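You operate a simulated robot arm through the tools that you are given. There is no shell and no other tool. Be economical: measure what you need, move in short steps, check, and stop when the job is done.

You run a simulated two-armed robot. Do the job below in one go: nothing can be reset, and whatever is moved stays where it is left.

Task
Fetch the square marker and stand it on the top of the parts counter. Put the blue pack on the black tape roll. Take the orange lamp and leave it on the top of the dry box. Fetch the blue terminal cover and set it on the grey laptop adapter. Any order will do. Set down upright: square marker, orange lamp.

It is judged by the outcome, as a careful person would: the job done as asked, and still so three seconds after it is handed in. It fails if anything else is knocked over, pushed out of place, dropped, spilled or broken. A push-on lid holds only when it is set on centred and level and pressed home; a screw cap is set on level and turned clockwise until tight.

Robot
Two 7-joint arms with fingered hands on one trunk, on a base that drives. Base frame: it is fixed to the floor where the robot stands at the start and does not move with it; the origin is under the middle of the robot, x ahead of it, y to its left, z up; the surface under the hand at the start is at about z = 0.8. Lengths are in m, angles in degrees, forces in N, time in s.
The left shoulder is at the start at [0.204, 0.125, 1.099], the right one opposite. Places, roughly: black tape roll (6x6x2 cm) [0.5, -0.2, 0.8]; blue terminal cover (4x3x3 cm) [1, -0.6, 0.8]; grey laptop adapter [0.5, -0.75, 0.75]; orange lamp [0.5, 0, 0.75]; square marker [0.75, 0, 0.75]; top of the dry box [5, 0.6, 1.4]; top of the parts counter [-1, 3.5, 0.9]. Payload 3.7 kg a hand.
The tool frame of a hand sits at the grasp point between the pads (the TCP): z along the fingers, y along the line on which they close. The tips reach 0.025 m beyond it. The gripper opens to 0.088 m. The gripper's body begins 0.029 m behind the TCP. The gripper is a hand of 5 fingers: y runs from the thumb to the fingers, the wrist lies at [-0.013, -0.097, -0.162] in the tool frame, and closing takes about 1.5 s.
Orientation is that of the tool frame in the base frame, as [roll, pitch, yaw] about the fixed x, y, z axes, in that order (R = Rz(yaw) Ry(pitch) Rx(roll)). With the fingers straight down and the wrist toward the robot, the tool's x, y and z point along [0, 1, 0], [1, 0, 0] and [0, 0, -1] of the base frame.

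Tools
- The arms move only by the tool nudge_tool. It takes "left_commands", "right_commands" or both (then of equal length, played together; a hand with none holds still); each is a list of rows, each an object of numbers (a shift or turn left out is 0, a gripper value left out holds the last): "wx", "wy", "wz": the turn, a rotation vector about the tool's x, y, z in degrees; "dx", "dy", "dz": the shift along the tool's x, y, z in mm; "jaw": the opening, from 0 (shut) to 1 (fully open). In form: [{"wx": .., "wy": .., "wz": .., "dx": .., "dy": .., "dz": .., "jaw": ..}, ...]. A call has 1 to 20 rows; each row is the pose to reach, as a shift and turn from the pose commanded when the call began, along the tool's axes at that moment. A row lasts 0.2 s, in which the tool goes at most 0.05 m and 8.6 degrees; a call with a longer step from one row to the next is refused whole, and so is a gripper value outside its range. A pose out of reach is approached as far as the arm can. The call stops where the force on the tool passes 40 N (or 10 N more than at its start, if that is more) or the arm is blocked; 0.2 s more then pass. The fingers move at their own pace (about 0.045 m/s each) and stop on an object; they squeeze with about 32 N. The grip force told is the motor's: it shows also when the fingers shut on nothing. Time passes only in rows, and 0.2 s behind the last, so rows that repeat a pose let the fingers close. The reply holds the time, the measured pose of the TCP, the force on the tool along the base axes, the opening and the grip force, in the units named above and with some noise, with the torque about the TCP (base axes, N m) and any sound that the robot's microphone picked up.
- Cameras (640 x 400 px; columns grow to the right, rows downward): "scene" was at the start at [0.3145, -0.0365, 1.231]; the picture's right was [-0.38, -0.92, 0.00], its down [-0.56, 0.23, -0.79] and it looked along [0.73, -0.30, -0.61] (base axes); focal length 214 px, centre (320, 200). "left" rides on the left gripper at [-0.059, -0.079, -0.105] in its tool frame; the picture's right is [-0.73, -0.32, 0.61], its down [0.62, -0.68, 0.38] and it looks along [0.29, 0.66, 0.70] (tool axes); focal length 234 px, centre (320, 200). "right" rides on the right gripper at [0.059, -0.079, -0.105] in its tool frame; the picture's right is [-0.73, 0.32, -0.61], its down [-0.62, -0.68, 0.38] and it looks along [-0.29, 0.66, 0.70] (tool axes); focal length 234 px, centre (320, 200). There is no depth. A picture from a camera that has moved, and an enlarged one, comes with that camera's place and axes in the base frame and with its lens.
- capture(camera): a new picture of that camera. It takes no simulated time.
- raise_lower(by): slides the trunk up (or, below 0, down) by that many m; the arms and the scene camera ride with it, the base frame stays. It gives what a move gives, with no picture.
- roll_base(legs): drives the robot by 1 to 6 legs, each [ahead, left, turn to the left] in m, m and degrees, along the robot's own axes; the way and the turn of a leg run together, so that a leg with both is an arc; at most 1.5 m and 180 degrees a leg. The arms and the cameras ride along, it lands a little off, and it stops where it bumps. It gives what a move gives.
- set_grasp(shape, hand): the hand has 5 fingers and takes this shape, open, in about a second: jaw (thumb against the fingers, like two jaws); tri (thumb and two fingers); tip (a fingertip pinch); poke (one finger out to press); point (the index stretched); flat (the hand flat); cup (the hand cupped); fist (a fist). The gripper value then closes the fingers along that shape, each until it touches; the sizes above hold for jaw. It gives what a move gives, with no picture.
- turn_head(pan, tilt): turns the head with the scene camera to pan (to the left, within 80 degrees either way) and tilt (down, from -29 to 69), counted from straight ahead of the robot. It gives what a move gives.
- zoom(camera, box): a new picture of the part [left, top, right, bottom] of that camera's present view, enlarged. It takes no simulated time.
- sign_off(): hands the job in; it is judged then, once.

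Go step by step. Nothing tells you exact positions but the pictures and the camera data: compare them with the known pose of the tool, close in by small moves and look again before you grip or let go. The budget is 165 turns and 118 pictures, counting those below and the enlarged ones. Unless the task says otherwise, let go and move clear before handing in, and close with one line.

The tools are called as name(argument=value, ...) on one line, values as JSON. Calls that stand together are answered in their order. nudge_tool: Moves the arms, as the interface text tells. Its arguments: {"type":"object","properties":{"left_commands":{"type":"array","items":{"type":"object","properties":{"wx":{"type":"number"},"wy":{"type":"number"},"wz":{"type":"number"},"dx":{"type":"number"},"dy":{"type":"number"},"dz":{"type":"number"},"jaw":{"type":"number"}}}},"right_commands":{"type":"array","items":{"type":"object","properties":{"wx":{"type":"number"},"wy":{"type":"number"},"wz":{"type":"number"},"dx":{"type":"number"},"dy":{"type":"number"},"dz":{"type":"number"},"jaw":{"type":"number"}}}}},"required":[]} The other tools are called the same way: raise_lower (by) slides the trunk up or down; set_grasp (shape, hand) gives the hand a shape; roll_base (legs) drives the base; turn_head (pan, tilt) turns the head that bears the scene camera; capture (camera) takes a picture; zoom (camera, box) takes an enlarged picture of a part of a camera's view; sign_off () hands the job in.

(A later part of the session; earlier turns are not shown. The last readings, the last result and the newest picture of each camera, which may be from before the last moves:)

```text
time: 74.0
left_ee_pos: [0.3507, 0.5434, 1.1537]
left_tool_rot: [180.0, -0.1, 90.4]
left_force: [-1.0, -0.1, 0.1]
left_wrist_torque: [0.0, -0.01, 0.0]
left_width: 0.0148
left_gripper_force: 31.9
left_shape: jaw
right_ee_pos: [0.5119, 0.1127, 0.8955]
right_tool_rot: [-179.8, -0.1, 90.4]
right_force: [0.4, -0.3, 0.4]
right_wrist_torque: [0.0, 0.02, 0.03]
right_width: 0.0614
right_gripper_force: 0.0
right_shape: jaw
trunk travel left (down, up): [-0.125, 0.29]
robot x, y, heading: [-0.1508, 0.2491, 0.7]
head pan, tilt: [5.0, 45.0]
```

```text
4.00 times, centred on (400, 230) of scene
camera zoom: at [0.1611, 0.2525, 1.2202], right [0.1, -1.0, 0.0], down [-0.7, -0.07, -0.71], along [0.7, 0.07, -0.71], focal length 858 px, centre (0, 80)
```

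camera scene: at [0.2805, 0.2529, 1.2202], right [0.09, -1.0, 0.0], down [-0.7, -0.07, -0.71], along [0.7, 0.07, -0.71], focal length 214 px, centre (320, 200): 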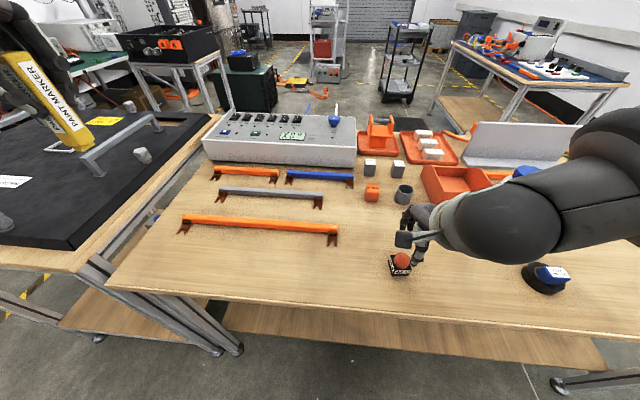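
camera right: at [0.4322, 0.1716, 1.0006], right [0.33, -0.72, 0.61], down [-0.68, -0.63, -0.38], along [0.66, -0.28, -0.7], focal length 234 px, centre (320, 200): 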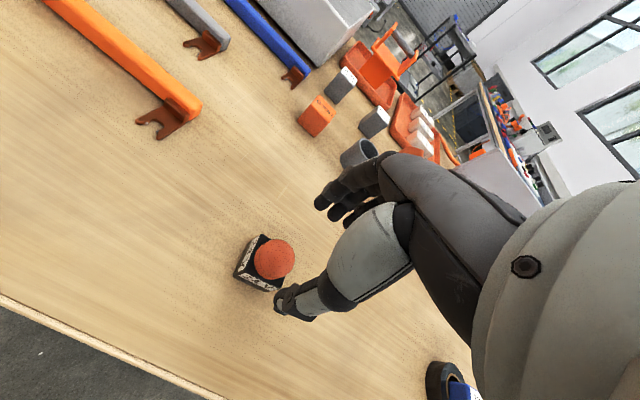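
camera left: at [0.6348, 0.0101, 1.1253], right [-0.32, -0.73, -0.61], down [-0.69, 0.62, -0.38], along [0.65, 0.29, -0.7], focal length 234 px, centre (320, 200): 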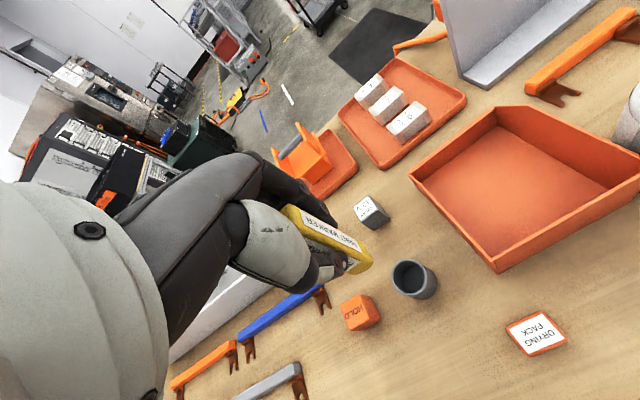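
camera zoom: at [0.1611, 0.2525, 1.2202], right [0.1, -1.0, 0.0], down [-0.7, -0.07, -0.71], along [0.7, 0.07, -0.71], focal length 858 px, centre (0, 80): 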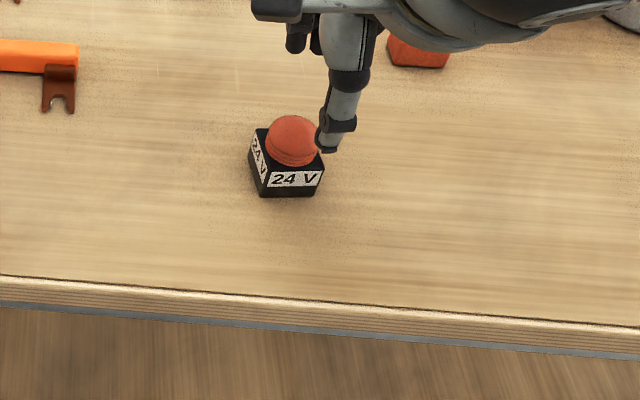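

Shift ~8 mm left for the thumb offset and descend around the lamp base.

nudge_tool(right_commands=[{"dx": 8, "dy": -1, "jaw": 0.75}, {"dx": 8, "dy": -1, "dz": 20}, {"dx": 8, "dy": -1, "dz": 40}, {"dx": 8, "dy": -1, "dz": 55}, {"dx": 8, "dy": -1, "dz": 65}, {"dx": 8, "dy": -1, "dz": 65}])

zoom(camera="right", box=[180, 180, 380, 305])

zoom(camera="scene", box=[340, 190, 460, 265])

```text
time: 75.4
left_ee_pos: [0.3503, 0.5438, 1.1525]
left_tool_rot: [-180.0, 0.0, 90.4]
left_force: [0.4, -0.3, -0.7]
left_wrist_torque: [-0.01, -0.01, -0.03]
left_width: 0.0147
left_gripper_force: 32.0
left_shape: jaw
right_ee_pos: [0.5122, 0.122, 0.8325]
right_tool_rot: [-179.9, -0.1, 90.6]
right_force: [0.6, -0.5, 0.4]
right_wrist_torque: [0.0, 0.0, -0.01]
right_width: 0.0655
right_gripper_force: 0.0
right_shape: jaw
trunk travel left (down, up): [-0.125, 0.29]
robot x, y, heading: [-0.1544, 0.2448, 0.7]
head pan, tilt: [5.0, 45.0]
```

```text
3.20 times, centred on (280, 242) of right
camera zoom: at [0.4326, 0.1799, 0.9364], right [0.33, -0.72, 0.61], down [-0.68, -0.63, -0.38], along [0.66, -0.28, -0.7], focal length 749 px, centre (448, 64)
```

zoom: 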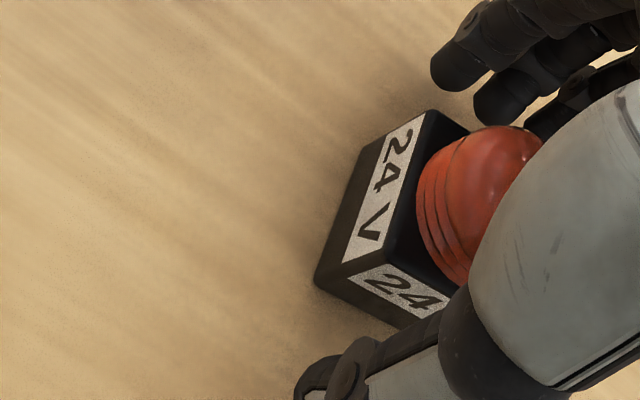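

```text
5.33 times, centred on (400, 228) of scene
camera zoom: at [0.1613, 0.2525, 1.2201], right [0.1, -1.0, 0.0], down [-0.7, -0.07, -0.71], along [0.7, 0.07, -0.71], focal length 1144 px, centre (-107, 53)
```

zoom: 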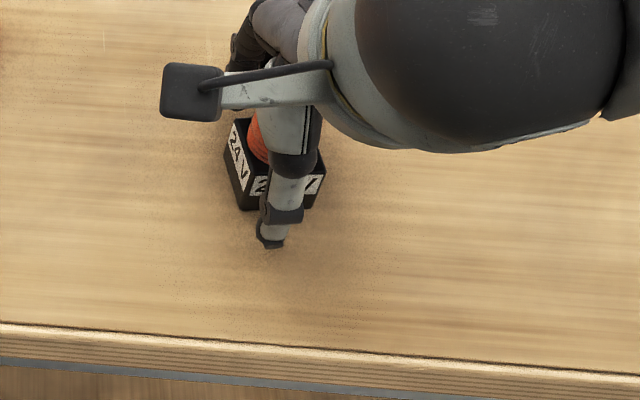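

Lamp base lies between thumb and fingers; close and lift a little to check.

nudge_tool(right_commands=[{"jaw": 0.0}, {}, {}, {}, {}, {}, {}, {}])

nudge_tool(right_commands=[{"dz": -10}, {"dz": -40}, {"dz": -80}, {"dz": -120}, {"dz": -160}, {"dz": -160}])

capture(camera="right")

zoom(camera="scene", box=[300, 100, 500, 225])

```text
time: 77.2
left_ee_pos: [0.3514, 0.5439, 1.1538]
left_tool_rot: [180.0, 0.0, 90.5]
left_force: [0.1, 0.2, 0.1]
left_wrist_torque: [0.01, -0.02, 0.02]
left_width: 0.0151
left_gripper_force: 32.2
left_shape: jaw
right_ee_pos: [0.5102, 0.1203, 0.8329]
right_tool_rot: [-179.9, -0.2, 90.4]
right_force: [1.5, 0.3, -0.2]
right_wrist_torque: [0.02, 0.02, -0.01]
right_width: 0.0283
right_gripper_force: 31.6
right_shape: jaw
trunk travel left (down, up): [-0.125, 0.29]
robot x, y, heading: [-0.153, 0.2468, 0.5]
head pan, tilt: [5.0, 45.0]
```

```text
time: 78.6
left_ee_pos: [0.351, 0.542, 1.1532]
left_tool_rot: [-179.8, 0.0, 90.4]
left_force: [-0.3, 1.2, 0.1]
left_wrist_torque: [-0.02, 0.0, 0.0]
left_width: 0.0148
left_gripper_force: 32.3
left_shape: jaw
right_ee_pos: [0.5123, 0.1179, 0.9906]
right_tool_rot: [-179.8, 0.0, 90.5]
right_force: [-0.1, 0.6, -0.4]
right_wrist_torque: [-0.01, 0.02, 0.01]
right_width: 0.0282
right_gripper_force: 31.8
right_shape: jaw
trunk travel left (down, up): [-0.125, 0.29]
robot x, y, heading: [-0.1533, 0.249, 0.6]
head pan, tilt: [5.0, 45.0]
```

```text
53 pictures are left
camera right: at [0.4326, 0.177, 1.0952], right [0.33, -0.72, 0.61], down [-0.68, -0.63, -0.38], along [0.66, -0.28, -0.7], focal length 234 px, centre (320, 200)
```

right: 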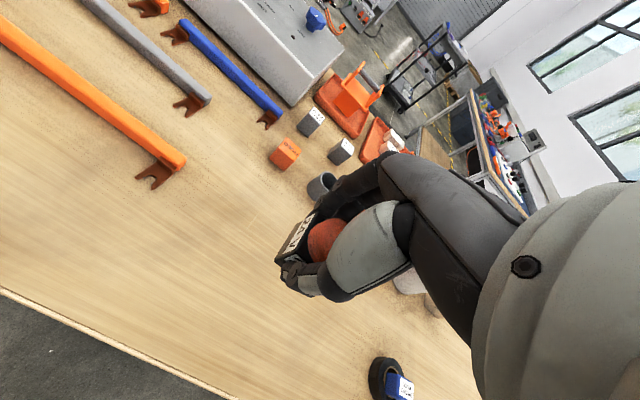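

```text
3.20 times, centred on (400, 162) of scene
camera zoom: at [0.1622, 0.2524, 1.2197], right [0.1, -1.0, 0.0], down [-0.7, -0.07, -0.71], along [0.7, 0.07, -0.71], focal length 686 px, centre (64, 320)
```

zoom: 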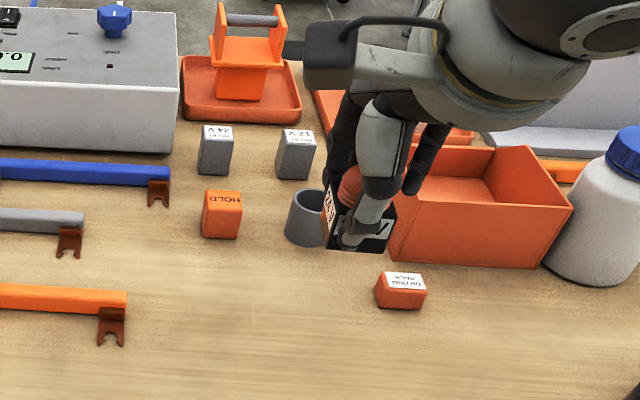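

Lamp is held level. I'll raise and tuck both hands, back away from the bench, then turn left to find the parts counter.

nudge_tool(right_commands=[{"dz": -40}, {"dz": -80}, {"dz": -120}, {"dz": -140, "dy": -30}, {"dz": -140, "dy": -70}, {"dz": -140, "dy": -110}, {"dz": -140, "dy": -140}, {"dz": -140, "dx": -40, "dy": -140}, {"dz": -140, "dx": -80, "dy": -140}])

turn_head(pan=75, tilt=10)

capture(camera="scene")

```text
time: 80.6
left_ee_pos: [0.351, 0.5432, 1.154]
left_tool_rot: [-180.0, 0.0, 90.5]
left_force: [-0.3, 0.7, 0.0]
left_wrist_torque: [0.02, 0.0, -0.01]
left_width: 0.015
left_gripper_force: 32.4
left_shape: jaw
right_ee_pos: [0.3743, 0.0399, 1.1344]
right_tool_rot: [-179.9, 0.0, 90.5]
right_force: [-0.3, 1.0, 0.5]
right_wrist_torque: [0.05, -0.01, 0.01]
right_width: 0.0279
right_gripper_force: 32.1
right_shape: jaw
trunk travel left (down, up): [-0.125, 0.29]
robot x, y, heading: [-0.1518, 0.2467, 0.3]
head pan, tilt: [5.0, 45.0]
```

```text
time: 82.0
left_ee_pos: [0.3519, 0.5435, 1.1531]
left_tool_rot: [-179.9, 0.1, 90.3]
left_force: [-0.5, 0.2, -0.1]
left_wrist_torque: [0.03, 0.02, -0.01]
left_width: 0.0149
left_gripper_force: 31.5
left_shape: jaw
right_ee_pos: [0.3742, 0.0413, 1.134]
right_tool_rot: [-179.8, -0.1, 90.5]
right_force: [0.0, -0.1, -0.9]
right_wrist_torque: [0.02, 0.03, 0.01]
right_width: 0.0282
right_gripper_force: 32.5
right_shape: jaw
trunk travel left (down, up): [-0.125, 0.29]
robot x, y, heading: [-0.1561, 0.2495, 0.6]
head pan, tilt: [75.0, 10.0]
```

```text
51 pictures are left
camera scene: at [0.104, 0.3347, 1.2749], right [0.97, -0.25, 0.0], down [-0.04, -0.17, -0.98], along [0.25, 0.95, -0.17], focal length 214 px, centre (320, 200)
```

scene: 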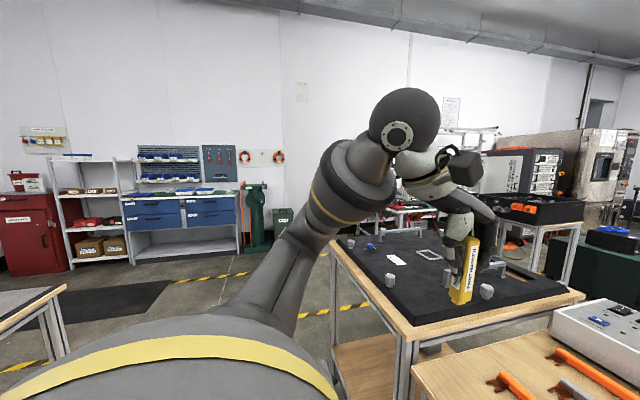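

The parts counter is the blue unit at about (-1, 3.5). A corridor runs between two tables (x ≈ -0.6 to 0.5). I'll turn left and drive up it.

roll_base(legs=[[-0.05, 0, 0], [0, 0, 90]])

turn_head(pan=15, tilt=20)

capture(camera="scene")

```text
time: 86.8
left_ee_pos: [-0.497, 0.7518, 1.1542]
left_tool_rot: [-180.0, 0.0, -179.7]
left_force: [-0.3, -0.3, -0.7]
left_wrist_torque: [-0.03, -0.01, 0.01]
left_width: 0.0148
left_gripper_force: 31.8
left_shape: jaw
right_ee_pos: [0.005, 0.7736, 1.1347]
right_tool_rot: [-179.9, -0.1, -179.8]
right_force: [0.3, -0.6, -0.4]
right_wrist_torque: [0.01, 0.03, 0.02]
right_width: 0.0278
right_gripper_force: 31.7
right_shape: jaw
trunk travel left (down, up): [-0.125, 0.29]
robot x, y, heading: [-0.2008, 0.2481, 90.0]
head pan, tilt: [75.0, 10.0]
```

```text
time: 88.1
left_ee_pos: [-0.4963, 0.7519, 1.1538]
left_tool_rot: [180.0, 0.1, -179.8]
left_force: [-0.2, -1.0, -0.8]
left_wrist_torque: [0.03, 0.02, -0.02]
left_width: 0.0148
left_gripper_force: 31.8
left_shape: jaw
right_ee_pos: [0.0062, 0.7737, 1.1341]
right_tool_rot: [-179.8, -0.1, -179.8]
right_force: [-0.4, 0.3, -0.8]
right_wrist_torque: [-0.01, 0.01, 0.01]
right_width: 0.0279
right_gripper_force: 32.3
right_shape: jaw
trunk travel left (down, up): [-0.125, 0.29]
robot x, y, heading: [-0.203, 0.2475, 90.1]
head pan, tilt: [15.0, 20.0]
```

```text
50 pictures are left
camera scene: at [-0.226, 0.5658, 1.2587], right [0.96, 0.26, 0.0], down [0.09, -0.33, -0.94], along [-0.25, 0.91, -0.34], focal length 214 px, centre (320, 200)
```

scene: 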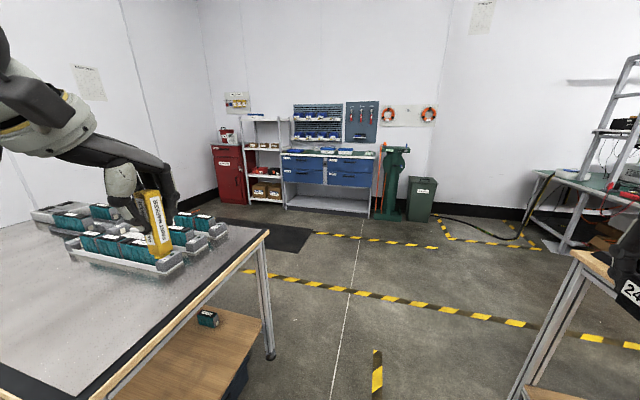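

The corridor is clear. Drive up it and then diagonally toward the counter, stopping short.

roll_base(legs=[[1.5, -0.05, 0], [0.5, 0.65, 0]])

turn_head(pan=5, tilt=28)

capture(camera="scene")

```text
refused: leg 1 is longer than a leg can be; nothing moved
```

```text
time: 88.8
left_ee_pos: [-0.495, 0.7522, 1.1542]
left_tool_rot: [-180.0, 0.0, -179.7]
left_force: [-0.5, -0.4, -0.7]
left_wrist_torque: [0.02, 0.01, 0.05]
left_width: 0.0145
left_gripper_force: 31.2
left_shape: jaw
right_ee_pos: [0.0047, 0.7736, 1.1344]
right_tool_rot: [-179.9, -0.1, -179.8]
right_force: [0.2, 0.2, -0.9]
right_wrist_torque: [-0.01, 0.0, 0.01]
right_width: 0.0279
right_gripper_force: 32.4
right_shape: jaw
trunk travel left (down, up): [-0.125, 0.29]
robot x, y, heading: [-0.2026, 0.2461, 90.3]
head pan, tilt: [5.0, 28.0]
```

```text
49 pictures are left
camera scene: at [-0.2098, 0.5667, 1.2458], right [1.0, 0.09, 0.0], down [0.04, -0.47, -0.88], along [-0.08, 0.88, -0.47], focal length 214 px, centre (320, 200)
```

scene: 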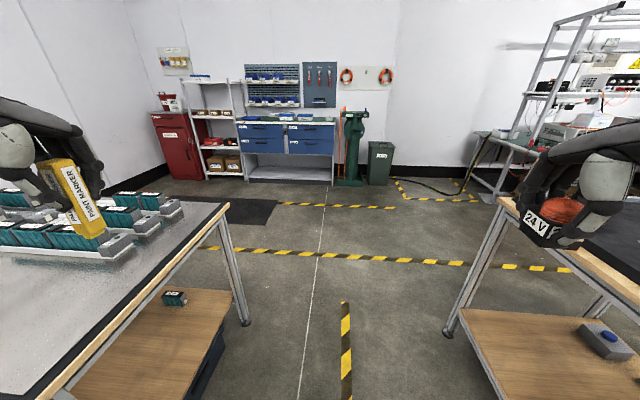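

roll_base(legs=[[1.45, -0.05, 0], [0.5, 0.65, 0]])

capture(camera="scene")

```text
time: 101.6
left_ee_pos: [-1.1428, 2.6416, 1.154]
left_tool_rot: [180.0, 0.1, -179.3]
left_force: [0.2, -0.3, -0.5]
left_wrist_torque: [0.01, -0.03, -0.03]
left_width: 0.015
left_gripper_force: 32.3
left_shape: jaw
right_ee_pos: [-0.6416, 2.6675, 1.1348]
right_tool_rot: [-179.8, -0.2, -179.3]
right_force: [-0.3, -0.3, -1.3]
right_wrist_torque: [-0.01, 0.0, 0.01]
right_width: 0.0278
right_gripper_force: 32.2
right_shape: jaw
trunk travel left (down, up): [-0.125, 0.29]
robot x, y, heading: [-0.8419, 2.1447, 91.0]
head pan, tilt: [5.0, 28.0]
```

```text
48 pictures are left
camera scene: at [-0.8541, 2.459, 1.2458], right [0.99, 0.1, 0.0], down [0.05, -0.47, -0.88], along [-0.09, 0.88, -0.47], focal length 214 px, centre (320, 200)
```

scene: 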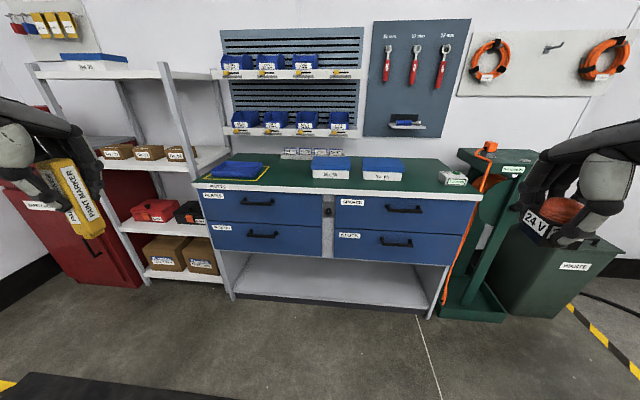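

The counter's green top spans y ≈ 3.19–3.57; there's a free front patch at about (-1.08, 3.28) between the blue tray and the boxes. Drive 0.45 m closer and look.

roll_base(legs=[[0.45, 0, -1]])

turn_head(pan=10, tilt=42)

capture(camera="scene")

capture(camera="left")

```text
time: 104.4
left_ee_pos: [-1.134, 3.1029, 1.1539]
left_tool_rot: [-180.0, 0.0, 179.6]
left_force: [0.8, -1.0, -0.7]
left_wrist_torque: [-0.01, -0.04, 0.0]
left_width: 0.0149
left_gripper_force: 31.5
left_shape: jaw
right_ee_pos: [-0.6305, 3.1185, 1.1346]
right_tool_rot: [-179.8, 0.0, 179.6]
right_force: [-0.2, -0.1, -0.1]
right_wrist_torque: [0.01, 0.02, 0.01]
right_width: 0.0279
right_gripper_force: 31.7
right_shape: jaw
trunk travel left (down, up): [-0.125, 0.29]
robot x, y, heading: [-0.8442, 2.5939, 89.7]
head pan, tilt: [5.0, 28.0]
```

```text
time: 105.1
left_ee_pos: [-1.1331, 3.102, 1.1532]
left_tool_rot: [179.9, 0.0, 179.6]
left_force: [-0.4, -0.6, -0.1]
left_wrist_torque: [0.04, 0.02, 0.03]
left_width: 0.0149
left_gripper_force: 32.1
left_shape: jaw
right_ee_pos: [-0.6313, 3.1184, 1.1347]
right_tool_rot: [-179.8, -0.1, 179.5]
right_force: [-0.5, 0.9, -0.7]
right_wrist_torque: [-0.01, 0.0, 0.02]
right_width: 0.0281
right_gripper_force: 32.1
right_shape: jaw
trunk travel left (down, up): [-0.125, 0.29]
robot x, y, heading: [-0.8439, 2.5912, 89.9]
head pan, tilt: [10.0, 42.0]
```

```text
47 pictures are left
camera scene: at [-0.8553, 2.9053, 1.2244], right [0.99, 0.17, 0.0], down [0.11, -0.66, -0.74], along [-0.12, 0.73, -0.67], focal length 214 px, centre (320, 200)
```

scene: 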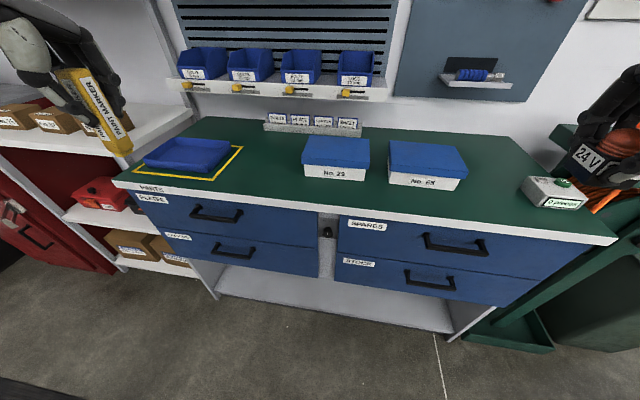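

```text
46 pictures are left
camera left: at [-1.0765, 3.0238, 1.259], right [0.72, -0.33, -0.61], down [-0.63, -0.68, -0.38], along [-0.28, 0.66, -0.7], focal length 234 px, centre (320, 200)
```

left: 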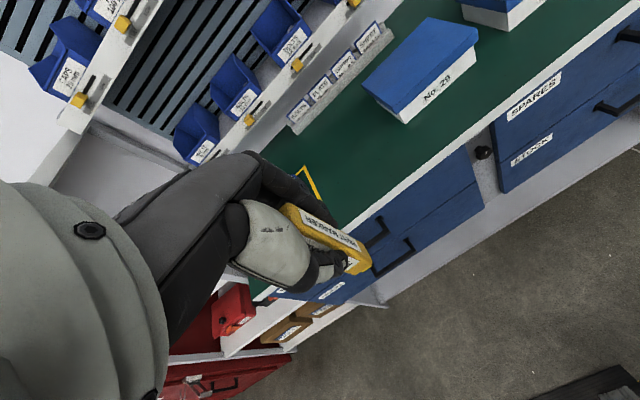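

I'll move the marker over the free patch at (-1.08, 3.33), staying above the surface first.

nudge_tool(left_commands=[{"dx": -8, "dy": 38}, {"dx": -17, "dy": 76}, {"dx": -25, "dy": 114}, {"dx": -34, "dy": 152}, {"dx": -42, "dy": 190}, {"dx": -51, "dy": 228}, {"dx": -51, "dy": 228, "dz": 35}, {"dx": -51, "dy": 228, "dz": 75}, {"dx": -51, "dy": 228, "dz": 115}, {"dx": -51, "dy": 228, "dz": 140}, {"dx": -51, "dy": 228, "dz": 140}])

capture(camera="scene")

capture(camera="left")

```text
time: 107.5
left_ee_pos: [-1.0811, 3.3291, 1.0158]
left_tool_rot: [180.0, 0.0, 179.6]
left_force: [0.1, -0.4, -0.1]
left_wrist_torque: [0.03, -0.01, 0.02]
left_width: 0.0148
left_gripper_force: 31.7
left_shape: jaw
right_ee_pos: [-0.6319, 3.1188, 1.1361]
right_tool_rot: [-179.9, -0.1, 179.6]
right_force: [-0.3, 0.1, -1.8]
right_wrist_torque: [0.02, -0.01, 0.01]
right_width: 0.028
right_gripper_force: 31.7
right_shape: jaw
trunk travel left (down, up): [-0.125, 0.29]
robot x, y, heading: [-0.8427, 2.594, 89.9]
head pan, tilt: [10.0, 42.0]
```

```text
45 pictures are left
camera scene: at [-0.8552, 2.9052, 1.2245], right [0.99, 0.17, 0.0], down [0.11, -0.66, -0.74], along [-0.12, 0.73, -0.67], focal length 214 px, centre (320, 200)
```

scene: 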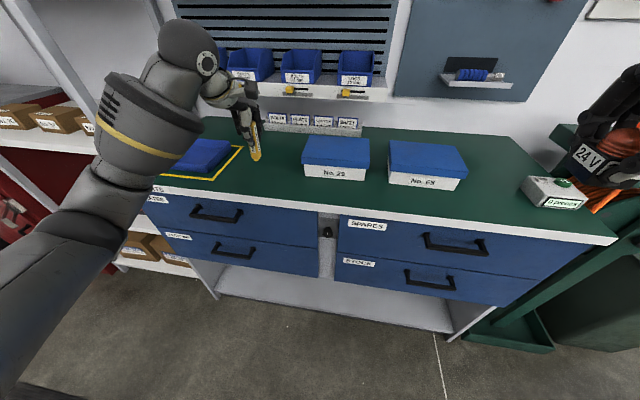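

```text
44 pictures are left
camera left: at [-1.0234, 3.251, 1.1201], right [0.72, -0.33, -0.61], down [-0.63, -0.68, -0.38], along [-0.28, 0.66, -0.7], focal length 234 px, centre (320, 200)
```

left: 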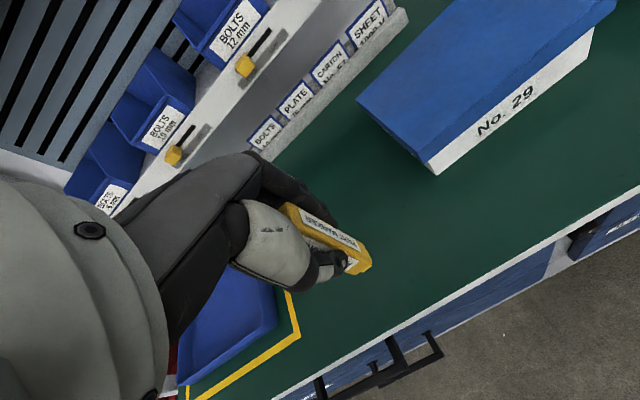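

Clear patch below. Check the marker's verticality close up.

zoom(camera="scene", box=[200, 80, 320, 190])

zoom(camera="left", box=[230, 160, 430, 310])

```text
3.64 times, centred on (260, 135) of scene
camera zoom: at [-0.8552, 2.9052, 1.2245], right [0.99, 0.17, 0.0], down [0.11, -0.66, -0.74], along [-0.12, 0.73, -0.67], focal length 780 px, centre (538, 436)
```

zoom: 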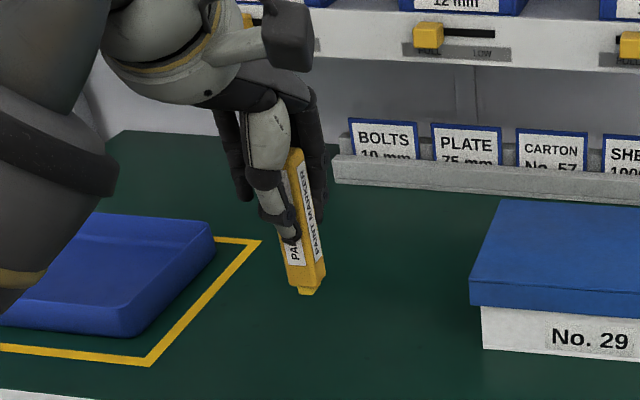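

```text
2.67 times, centred on (330, 235) of left
camera zoom: at [-1.0234, 3.251, 1.1201], right [0.72, -0.33, -0.61], down [-0.63, -0.68, -0.38], along [-0.28, 0.66, -0.7], focal length 624 px, centre (293, 107)
```

zoom: 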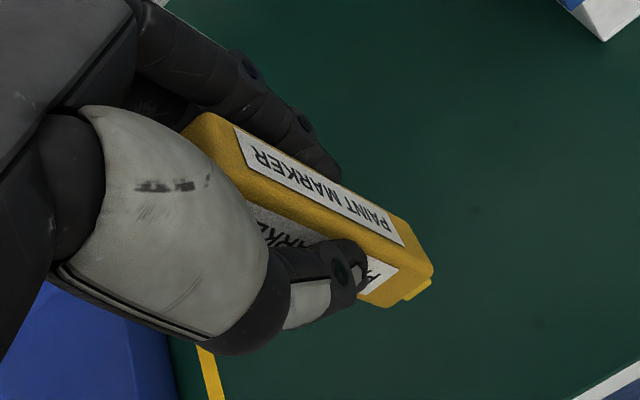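

The bottom end has a small step; let me look more closely at it.

zoom(camera="left", box=[325, 225, 385, 270])

zoom(camera="scene", box=[235, 115, 280, 170])

```text
8.89 times, centred on (355, 248) of left
camera zoom: at [-1.0234, 3.251, 1.1201], right [0.72, -0.33, -0.61], down [-0.63, -0.68, -0.38], along [-0.28, 0.66, -0.7], focal length 2082 px, centre (9, -222)
```

zoom: 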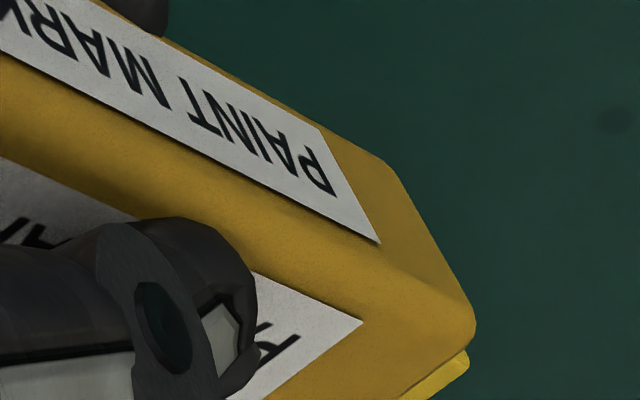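

```text
7.27 times, centred on (258, 142) of scene
camera zoom: at [-0.8552, 2.9052, 1.2245], right [0.99, 0.17, 0.0], down [0.11, -0.66, -0.74], along [-0.12, 0.73, -0.67], focal length 1560 px, centre (774, 618)
```

zoom: 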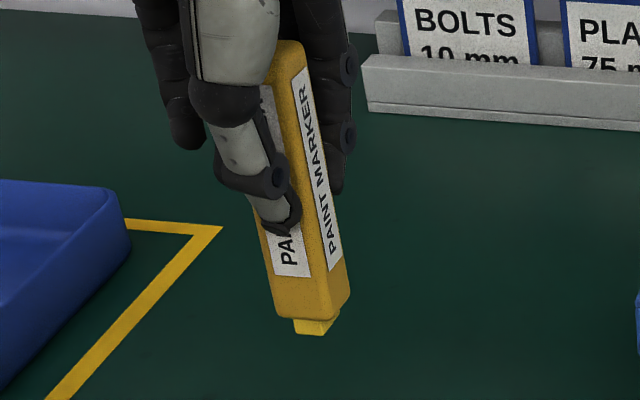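

The marker has a small foot at its lower end and leans ~2° in the grip; I'll correct the tilt and lower close to the surface.

nudge_tool(left_commands=[{"wy": -1.5}, {"wy": -1.5, "dz": 12}, {"wy": -1.5, "dz": 22}, {"wy": -1.5, "dz": 30}, {"wy": -1.5, "dz": 30}])

zoom(camera="scene", box=[235, 115, 295, 175])

zoom(camera="left", box=[270, 190, 390, 280])

```text
time: 108.7
left_ee_pos: [-1.0808, 3.3287, 0.9845]
left_tool_rot: [179.9, 1.5, 179.6]
left_force: [-0.2, 0.7, 0.6]
left_wrist_torque: [0.0, 0.01, 0.0]
left_width: 0.0148
left_gripper_force: 31.3
left_shape: jaw
right_ee_pos: [-0.6313, 3.1191, 1.1348]
right_tool_rot: [-179.8, -0.2, 179.6]
right_force: [-0.6, 0.4, -0.9]
right_wrist_torque: [0.02, -0.01, 0.01]
right_width: 0.0278
right_gripper_force: 31.9
right_shape: jaw
trunk travel left (down, up): [-0.125, 0.29]
robot x, y, heading: [-0.846, 2.5906, 89.5]
head pan, tilt: [10.0, 42.0]
```

```text
6.67 times, centred on (265, 145) of scene
camera zoom: at [-0.8553, 2.9053, 1.2244], right [0.99, 0.17, 0.0], down [0.11, -0.66, -0.74], along [-0.12, 0.73, -0.67], focal length 1430 px, centre (687, 567)
```

zoom: 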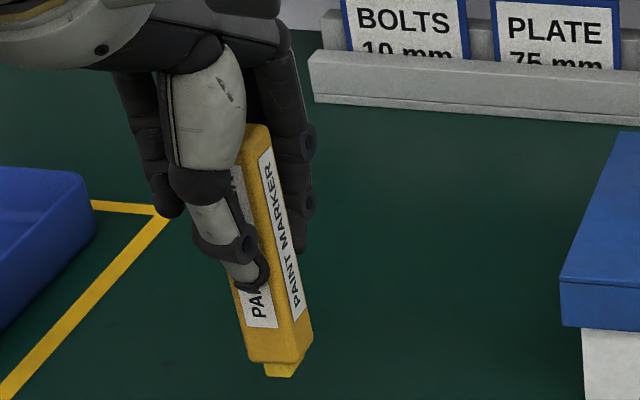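

```text
4.44 times, centred on (330, 235) of left
camera zoom: at [-1.0272, 3.2511, 1.0914], right [0.74, -0.33, -0.59], down [-0.62, -0.68, -0.4], along [-0.27, 0.66, -0.7], focal length 1041 px, centre (276, 44)
```

zoom: 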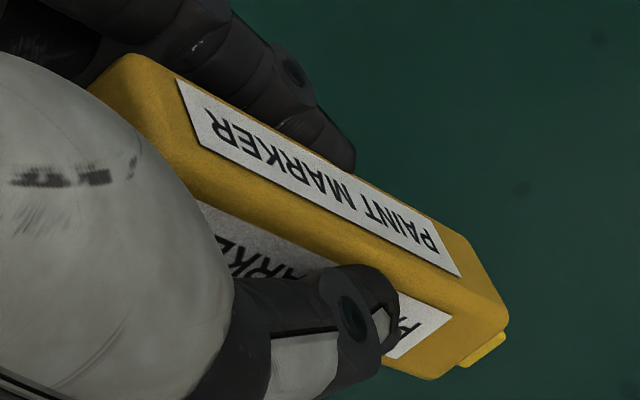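

Upright now. Lower slowly until contact.

nudge_tool(left_commands=[{"wy": 0, "dz": 3}, {"dz": 5}, {"dz": 7}, {"dz": 8}, {"dz": 8}])

```text
time: 109.9
left_ee_pos: [-1.0805, 3.3295, 0.9755]
left_tool_rot: [-180.0, 1.5, 179.6]
left_force: [0.8, -0.4, -0.7]
left_wrist_torque: [0.01, -0.01, 0.02]
left_width: 0.0149
left_gripper_force: 32.3
left_shape: jaw
right_ee_pos: [-0.6311, 3.1195, 1.1331]
right_tool_rot: [-179.8, -0.1, 179.6]
right_force: [-0.3, -0.1, -0.5]
right_wrist_torque: [0.01, 0.03, 0.02]
right_width: 0.0278
right_gripper_force: 32.3
right_shape: jaw
trunk travel left (down, up): [-0.125, 0.29]
robot x, y, heading: [-0.8457, 2.5923, 89.5]
head pan, tilt: [10.0, 42.0]
```

nudge_tool(left_commands=[{"dz": 1}, {"dz": 2}, {"dz": 3}, {"dz": 4}, {"dz": 4}])

zoom(camera="scene", box=[235, 115, 295, 175])

```text
time: 111.1
left_ee_pos: [-1.0802, 3.3303, 0.9729]
left_tool_rot: [180.0, 1.5, 179.6]
left_force: [0.5, -0.8, 0.1]
left_wrist_torque: [-0.01, -0.02, -0.01]
left_width: 0.0148
left_gripper_force: 32.2
left_shape: jaw
right_ee_pos: [-0.632, 3.1187, 1.1333]
right_tool_rot: [-179.8, -0.2, 179.6]
right_force: [0.1, -0.6, -0.8]
right_wrist_torque: [0.02, -0.01, -0.01]
right_width: 0.0276
right_gripper_force: 32.1
right_shape: jaw
trunk travel left (down, up): [-0.125, 0.29]
robot x, y, heading: [-0.8435, 2.5927, 89.4]
head pan, tilt: [10.0, 42.0]
```

```text
6.67 times, centred on (265, 145) of scene
camera zoom: at [-0.8553, 2.9054, 1.2243], right [0.99, 0.17, 0.0], down [0.11, -0.66, -0.74], along [-0.12, 0.73, -0.67], focal length 1430 px, centre (687, 567)
```

zoom: 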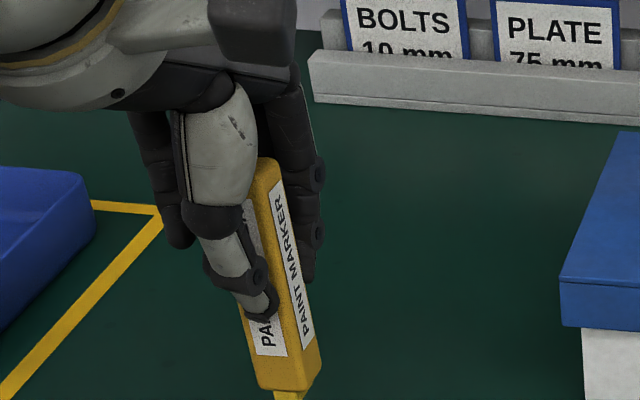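

nudge_tool(left_commands=[{"dz": 1}, {"dz": 2}, {"dz": 3}, {"dz": 4}, {"dz": 5}, {"dz": 5}])

```text
time: 112.5
left_ee_pos: [-1.0811, 3.3303, 0.9665]
left_tool_rot: [180.0, 1.5, 179.6]
left_force: [0.5, 0.5, -0.1]
left_wrist_torque: [-0.01, -0.03, -0.01]
left_width: 0.0146
left_gripper_force: 32.5
left_shape: jaw
right_ee_pos: [-0.6312, 3.1184, 1.1342]
right_tool_rot: [-179.8, -0.2, 179.7]
right_force: [-0.5, -0.1, -0.6]
right_wrist_torque: [-0.01, 0.02, -0.03]
right_width: 0.028
right_gripper_force: 32.4
right_shape: jaw
trunk travel left (down, up): [-0.125, 0.29]
robot x, y, heading: [-0.8432, 2.5931, 89.6]
head pan, tilt: [10.0, 42.0]
```

nudge_tool(left_commands=[{"dz": 1}, {"dz": 2}, {"dz": 3}, {"dz": 4}, {"dz": 5}, {"dz": 6}, {"dz": 6}])

zoom(camera="scene", box=[235, 125, 305, 195])

zoom(camera="left", box=[290, 200, 410, 290])

```text
time: 114.1
left_ee_pos: [-1.0808, 3.3302, 0.9609]
left_tool_rot: [179.9, 1.5, 179.6]
left_force: [-0.4, 0.0, -0.6]
left_wrist_torque: [-0.04, -0.01, 0.01]
left_width: 0.0148
left_gripper_force: 32.3
left_shape: jaw
right_ee_pos: [-0.6323, 3.1172, 1.1332]
right_tool_rot: [-179.9, -0.1, 179.6]
right_force: [-0.3, 0.0, -1.0]
right_wrist_torque: [0.0, 0.04, -0.07]
right_width: 0.0279
right_gripper_force: 32.0
right_shape: jaw
trunk travel left (down, up): [-0.125, 0.29]
robot x, y, heading: [-0.8451, 2.5927, 89.6]
head pan, tilt: [10.0, 42.0]
```

```text
5.71 times, centred on (270, 160) of scene
camera zoom: at [-0.8553, 2.9054, 1.2243], right [0.99, 0.17, 0.0], down [0.11, -0.66, -0.74], along [-0.12, 0.73, -0.67], focal length 1226 px, centre (606, 429)
```

zoom: 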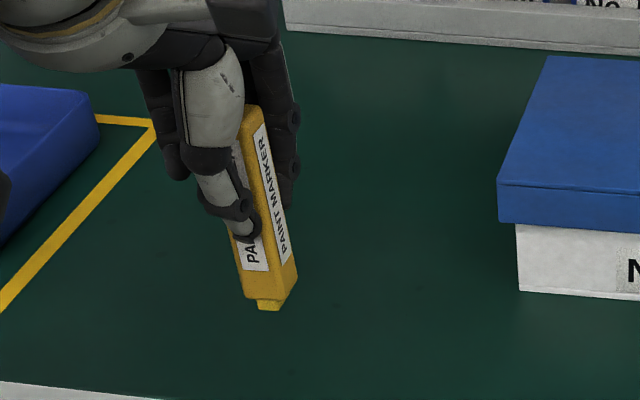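

```text
4.44 times, centred on (350, 245) of left
camera zoom: at [-1.0261, 3.2515, 1.0673], right [0.74, -0.33, -0.59], down [-0.62, -0.68, -0.4], along [-0.27, 0.66, -0.7], focal length 1041 px, centre (187, 0)
```

zoom: 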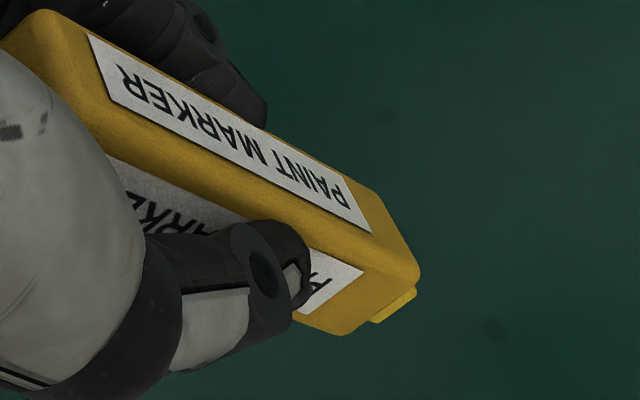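

Triangulating the yellow tape corner puts the surface near 0.85, so ~37 mm remain. Lower most of it and shift 2 cm further from the edge, then creep.

nudge_tool(left_commands=[{"dy": 10}, {"dy": 20, "dz": 8}, {"dy": 20, "dz": 16}, {"dy": 20, "dz": 24}, {"dy": 20, "dz": 28}, {"dy": 20, "dz": 28}])

zoom(camera="scene", box=[235, 115, 305, 185])

```text
time: 115.5
left_ee_pos: [-1.0787, 3.3504, 0.933]
left_tool_rot: [-180.0, 1.5, 179.7]
left_force: [-0.4, -0.2, -0.6]
left_wrist_torque: [0.0, 0.02, -0.01]
left_width: 0.0149
left_gripper_force: 32.8
left_shape: jaw
right_ee_pos: [-0.6312, 3.1182, 1.1336]
right_tool_rot: [-179.8, -0.1, 179.6]
right_force: [0.1, 0.7, -0.1]
right_wrist_torque: [-0.02, -0.01, 0.01]
right_width: 0.028
right_gripper_force: 32.4
right_shape: jaw
trunk travel left (down, up): [-0.125, 0.29]
robot x, y, heading: [-0.8443, 2.5927, 89.6]
head pan, tilt: [10.0, 42.0]
```

```text
5.71 times, centred on (270, 150) of scene
camera zoom: at [-0.8553, 2.9054, 1.2243], right [0.99, 0.17, 0.0], down [0.11, -0.66, -0.74], along [-0.12, 0.73, -0.67], focal length 1226 px, centre (606, 486)
```

zoom: 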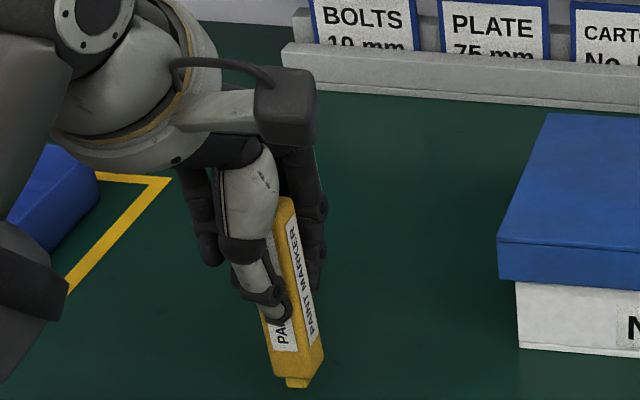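

nudge_tool(left_commands=[{"dz": 1}, {"dz": 2}, {"dz": 3}, {"dz": 4}, {"dz": 5}, {"dz": 6}, {"dz": 6}])

```text
time: 117.1
left_ee_pos: [-1.0796, 3.35, 0.9273]
left_tool_rot: [-180.0, 1.4, 179.6]
left_force: [0.4, 0.6, -0.6]
left_wrist_torque: [-0.03, 0.02, 0.0]
left_width: 0.0148
left_gripper_force: 31.8
left_shape: jaw
right_ee_pos: [-0.6317, 3.1185, 1.1351]
right_tool_rot: [-179.8, -0.1, 179.6]
right_force: [0.2, 0.3, -0.4]
right_wrist_torque: [-0.03, -0.02, 0.0]
right_width: 0.0277
right_gripper_force: 31.9
right_shape: jaw
trunk travel left (down, up): [-0.125, 0.29]
robot x, y, heading: [-0.8441, 2.5892, 89.4]
head pan, tilt: [10.0, 42.0]
```

nudge_tool(left_commands=[{"dz": 1}, {"dz": 2}, {"dz": 3}, {"dz": 4}, {"dz": 5}, {"dz": 5}])

zoom(camera="scene", box=[235, 120, 305, 190])

```text
time: 118.5
left_ee_pos: [-1.0782, 3.349, 0.9253]
left_tool_rot: [179.8, 1.5, 179.6]
left_force: [1.2, 0.1, 12.2]
left_wrist_torque: [0.1, -0.06, 0.0]
left_width: 0.015
left_gripper_force: 32.4
left_shape: jaw
right_ee_pos: [-0.6313, 3.1172, 1.1356]
right_tool_rot: [-180.0, -0.1, 179.6]
right_force: [0.6, 0.2, -0.4]
right_wrist_torque: [0.0, 0.0, 0.0]
right_width: 0.0281
right_gripper_force: 32.1
right_shape: jaw
trunk travel left (down, up): [-0.125, 0.29]
robot x, y, heading: [-0.8455, 2.5924, 89.6]
head pan, tilt: [10.0, 42.0]
```

```text
5.71 times, centred on (270, 155) of scene
camera zoom: at [-0.8547, 2.9039, 1.2249], right [0.99, 0.17, 0.0], down [0.11, -0.66, -0.74], along [-0.12, 0.73, -0.67], focal length 1226 px, centre (606, 457)
```

zoom: 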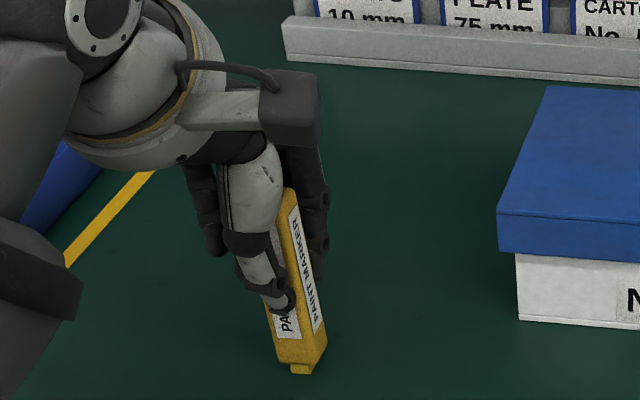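

Contact at 12 N. Ease off, then open gently in steps.

nudge_tool(left_commands=[{"dz": -1}, {"dz": -1.5}, {"dz": -1.5, "jaw": 0.19}, {"dz": -1.5, "jaw": 0.22}, {"dz": -1.5, "jaw": 0.26}, {"dz": -1.5, "jaw": 0.32}, {"dz": -1.5, "jaw": 0.4}, {"dz": -1.5, "jaw": 0.5}, {"dz": -1.5, "jaw": 0.6}, {"dz": -1.5}, {"dz": -1.5}])

zoom(camera="left", box=[240, 160, 440, 310])

zoom(camera="scene", box=[235, 120, 305, 190])

```text
time: 120.9
left_ee_pos: [-1.0785, 3.35, 0.9249]
left_tool_rot: [180.0, 1.5, 179.6]
left_force: [0.4, 0.6, 0.1]
left_wrist_torque: [-0.03, 0.0, -0.02]
left_width: 0.0525
left_gripper_force: 0.1
left_shape: jaw
right_ee_pos: [-0.6312, 3.1189, 1.1338]
right_tool_rot: [-179.8, -0.1, 179.5]
right_force: [-1.0, 0.2, 0.0]
right_wrist_torque: [0.0, 0.03, 0.0]
right_width: 0.0279
right_gripper_force: 32.0
right_shape: jaw
trunk travel left (down, up): [-0.125, 0.29]
robot x, y, heading: [-0.8444, 2.5938, 89.6]
head pan, tilt: [10.0, 42.0]
```

```text
2.67 times, centred on (340, 235) of left
camera zoom: at [-1.0249, 3.2717, 1.0305], right [0.74, -0.33, -0.59], down [-0.62, -0.68, -0.4], along [-0.27, 0.66, -0.7], focal length 624 px, centre (267, 107)
```

zoom: 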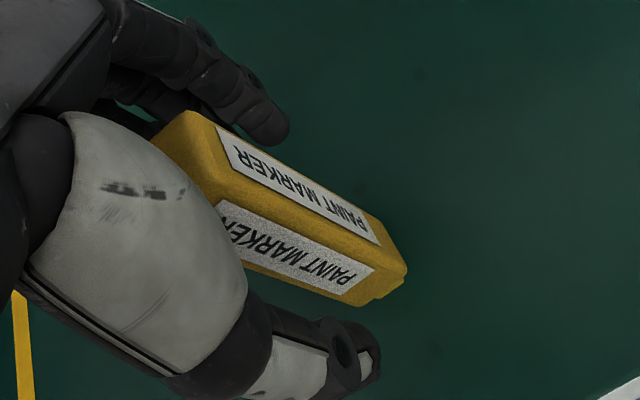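

```text
5.71 times, centred on (270, 155) of scene
camera zoom: at [-0.8553, 2.9054, 1.2243], right [0.99, 0.17, 0.0], down [0.11, -0.66, -0.74], along [-0.12, 0.73, -0.67], focal length 1226 px, centre (606, 457)
```

zoom: 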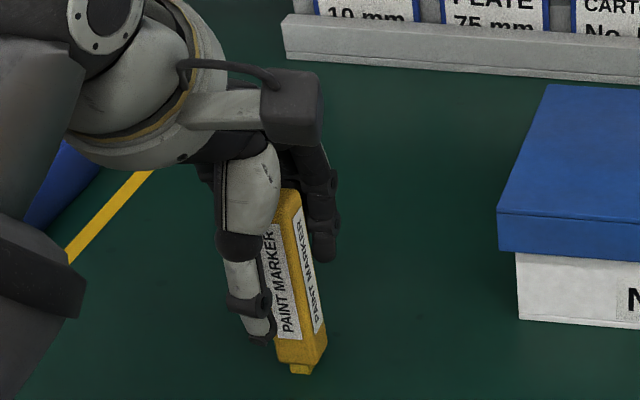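

Marker stands free. Rise straight up and check.

nudge_tool(left_commands=[{"dz": -10}, {"dz": -25}, {"dz": -45}, {"dz": -70}, {"dz": -100}, {"dz": -140}, {"dz": -170}, {"dz": -200}])

nudge_tool(left_commands=[{"wy": 1.5, "dy": -40}, {"wy": 1.5, "dy": -80}, {"wy": 1.5, "dy": -120}, {"wy": 1.5, "dy": -160}, {"wy": 1.5, "dy": -200}, {"wy": 1.5, "dy": -240}])

zoom(camera="scene", box=[180, 80, 380, 205])

```text
time: 122.7
left_ee_pos: [-1.0857, 3.3492, 1.1247]
left_tool_rot: [-180.0, 1.5, 179.6]
left_force: [0.0, -0.2, 0.0]
left_wrist_torque: [-0.01, 0.01, -0.01]
left_width: 0.0526
left_gripper_force: 0.1
left_shape: jaw
right_ee_pos: [-0.6312, 3.117, 1.135]
right_tool_rot: [-179.8, -0.1, 179.6]
right_force: [0.0, -0.6, -0.5]
right_wrist_torque: [0.04, -0.02, -0.02]
right_width: 0.0281
right_gripper_force: 31.7
right_shape: jaw
trunk travel left (down, up): [-0.125, 0.29]
robot x, y, heading: [-0.8476, 2.5891, 89.6]
head pan, tilt: [10.0, 42.0]
```

```text
time: 124.1
left_ee_pos: [-1.0857, 3.1084, 1.1223]
left_tool_rot: [179.9, 0.0, 179.6]
left_force: [0.8, -0.3, 0.0]
left_wrist_torque: [0.03, -0.02, 0.0]
left_width: 0.0522
left_gripper_force: 0.1
left_shape: jaw
right_ee_pos: [-0.6316, 3.1185, 1.1347]
right_tool_rot: [-179.9, -0.1, 179.6]
right_force: [-0.2, -0.1, 0.7]
right_wrist_torque: [0.03, -0.01, -0.01]
right_width: 0.0281
right_gripper_force: 32.2
right_shape: jaw
trunk travel left (down, up): [-0.125, 0.29]
robot x, y, heading: [-0.8427, 2.5927, 89.6]
head pan, tilt: [10.0, 42.0]
```

```text
3.20 times, centred on (280, 142) of scene
camera zoom: at [-0.8554, 2.9044, 1.2247], right [0.99, 0.17, 0.0], down [0.11, -0.66, -0.74], along [-0.12, 0.73, -0.67], focal length 686 px, centre (448, 384)
```

zoom: 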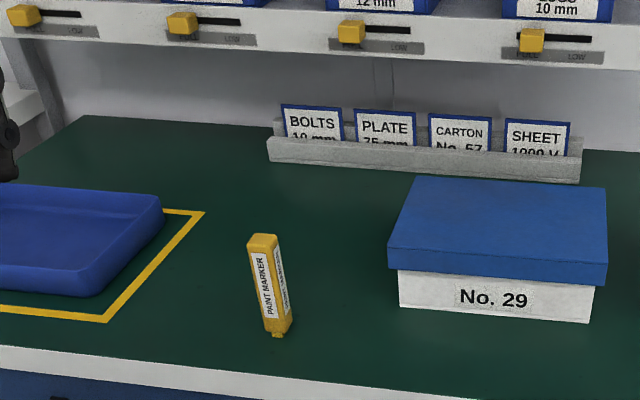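

The marker stands upright and clear. Now the lamp: back off, turn to heading 0 and look for the dry box at about (5, 0.6).

roll_base(legs=[[-0.45, 0, 0], [0, 0, -90]])

turn_head(pan=-20, tilt=8)

capture(camera="scene")

```text
time: 130.6
left_ee_pos: [-0.3285, 2.4017, 1.1217]
left_tool_rot: [180.0, 0.0, 89.7]
left_force: [0.8, 0.4, -0.3]
left_wrist_torque: [0.02, 0.02, 0.0]
left_width: 0.0526
left_gripper_force: 0.1
left_shape: jaw
right_ee_pos: [-0.3209, 1.9462, 1.1347]
right_tool_rot: [-179.8, -0.2, 89.7]
right_force: [-0.1, -0.3, 0.4]
right_wrist_torque: [0.02, 0.0, 0.03]
right_width: 0.0275
right_gripper_force: 31.6
right_shape: jaw
trunk travel left (down, up): [-0.125, 0.29]
robot x, y, heading: [-0.8481, 2.1606, -0.4]
head pan, tilt: [10.0, 42.0]
```

```text
time: 131.6
left_ee_pos: [-0.33, 2.4011, 1.1215]
left_tool_rot: [180.0, 0.0, 89.6]
left_force: [0.1, 0.2, -0.3]
left_wrist_torque: [0.0, 0.03, -0.02]
left_width: 0.0526
left_gripper_force: 0.1
left_shape: jaw
right_ee_pos: [-0.3216, 1.9476, 1.1352]
right_tool_rot: [-179.8, -0.1, 89.8]
right_force: [0.1, -1.0, 0.0]
right_wrist_torque: [0.01, 0.0, 0.02]
right_width: 0.0274
right_gripper_force: 32.0
right_shape: jaw
trunk travel left (down, up): [-0.125, 0.29]
robot x, y, heading: [-0.8451, 2.1578, -0.0]
head pan, tilt: [-20.0, 8.0]
```

```text
29 pictures are left
camera scene: at [-0.5252, 2.1213, 1.2781], right [-0.35, -0.94, 0.0], down [-0.13, 0.05, -0.99], along [0.93, -0.34, -0.14], focal length 214 px, centre (320, 200)
```

scene: 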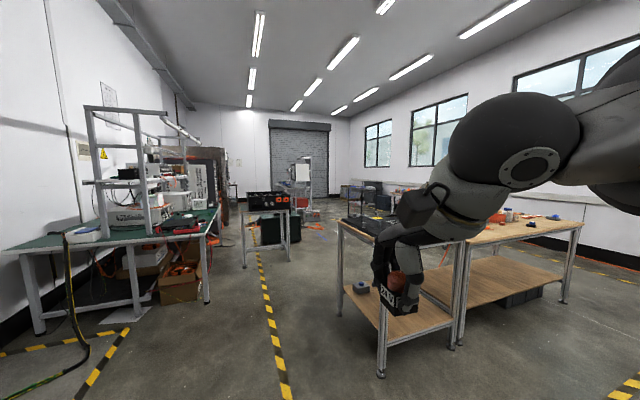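

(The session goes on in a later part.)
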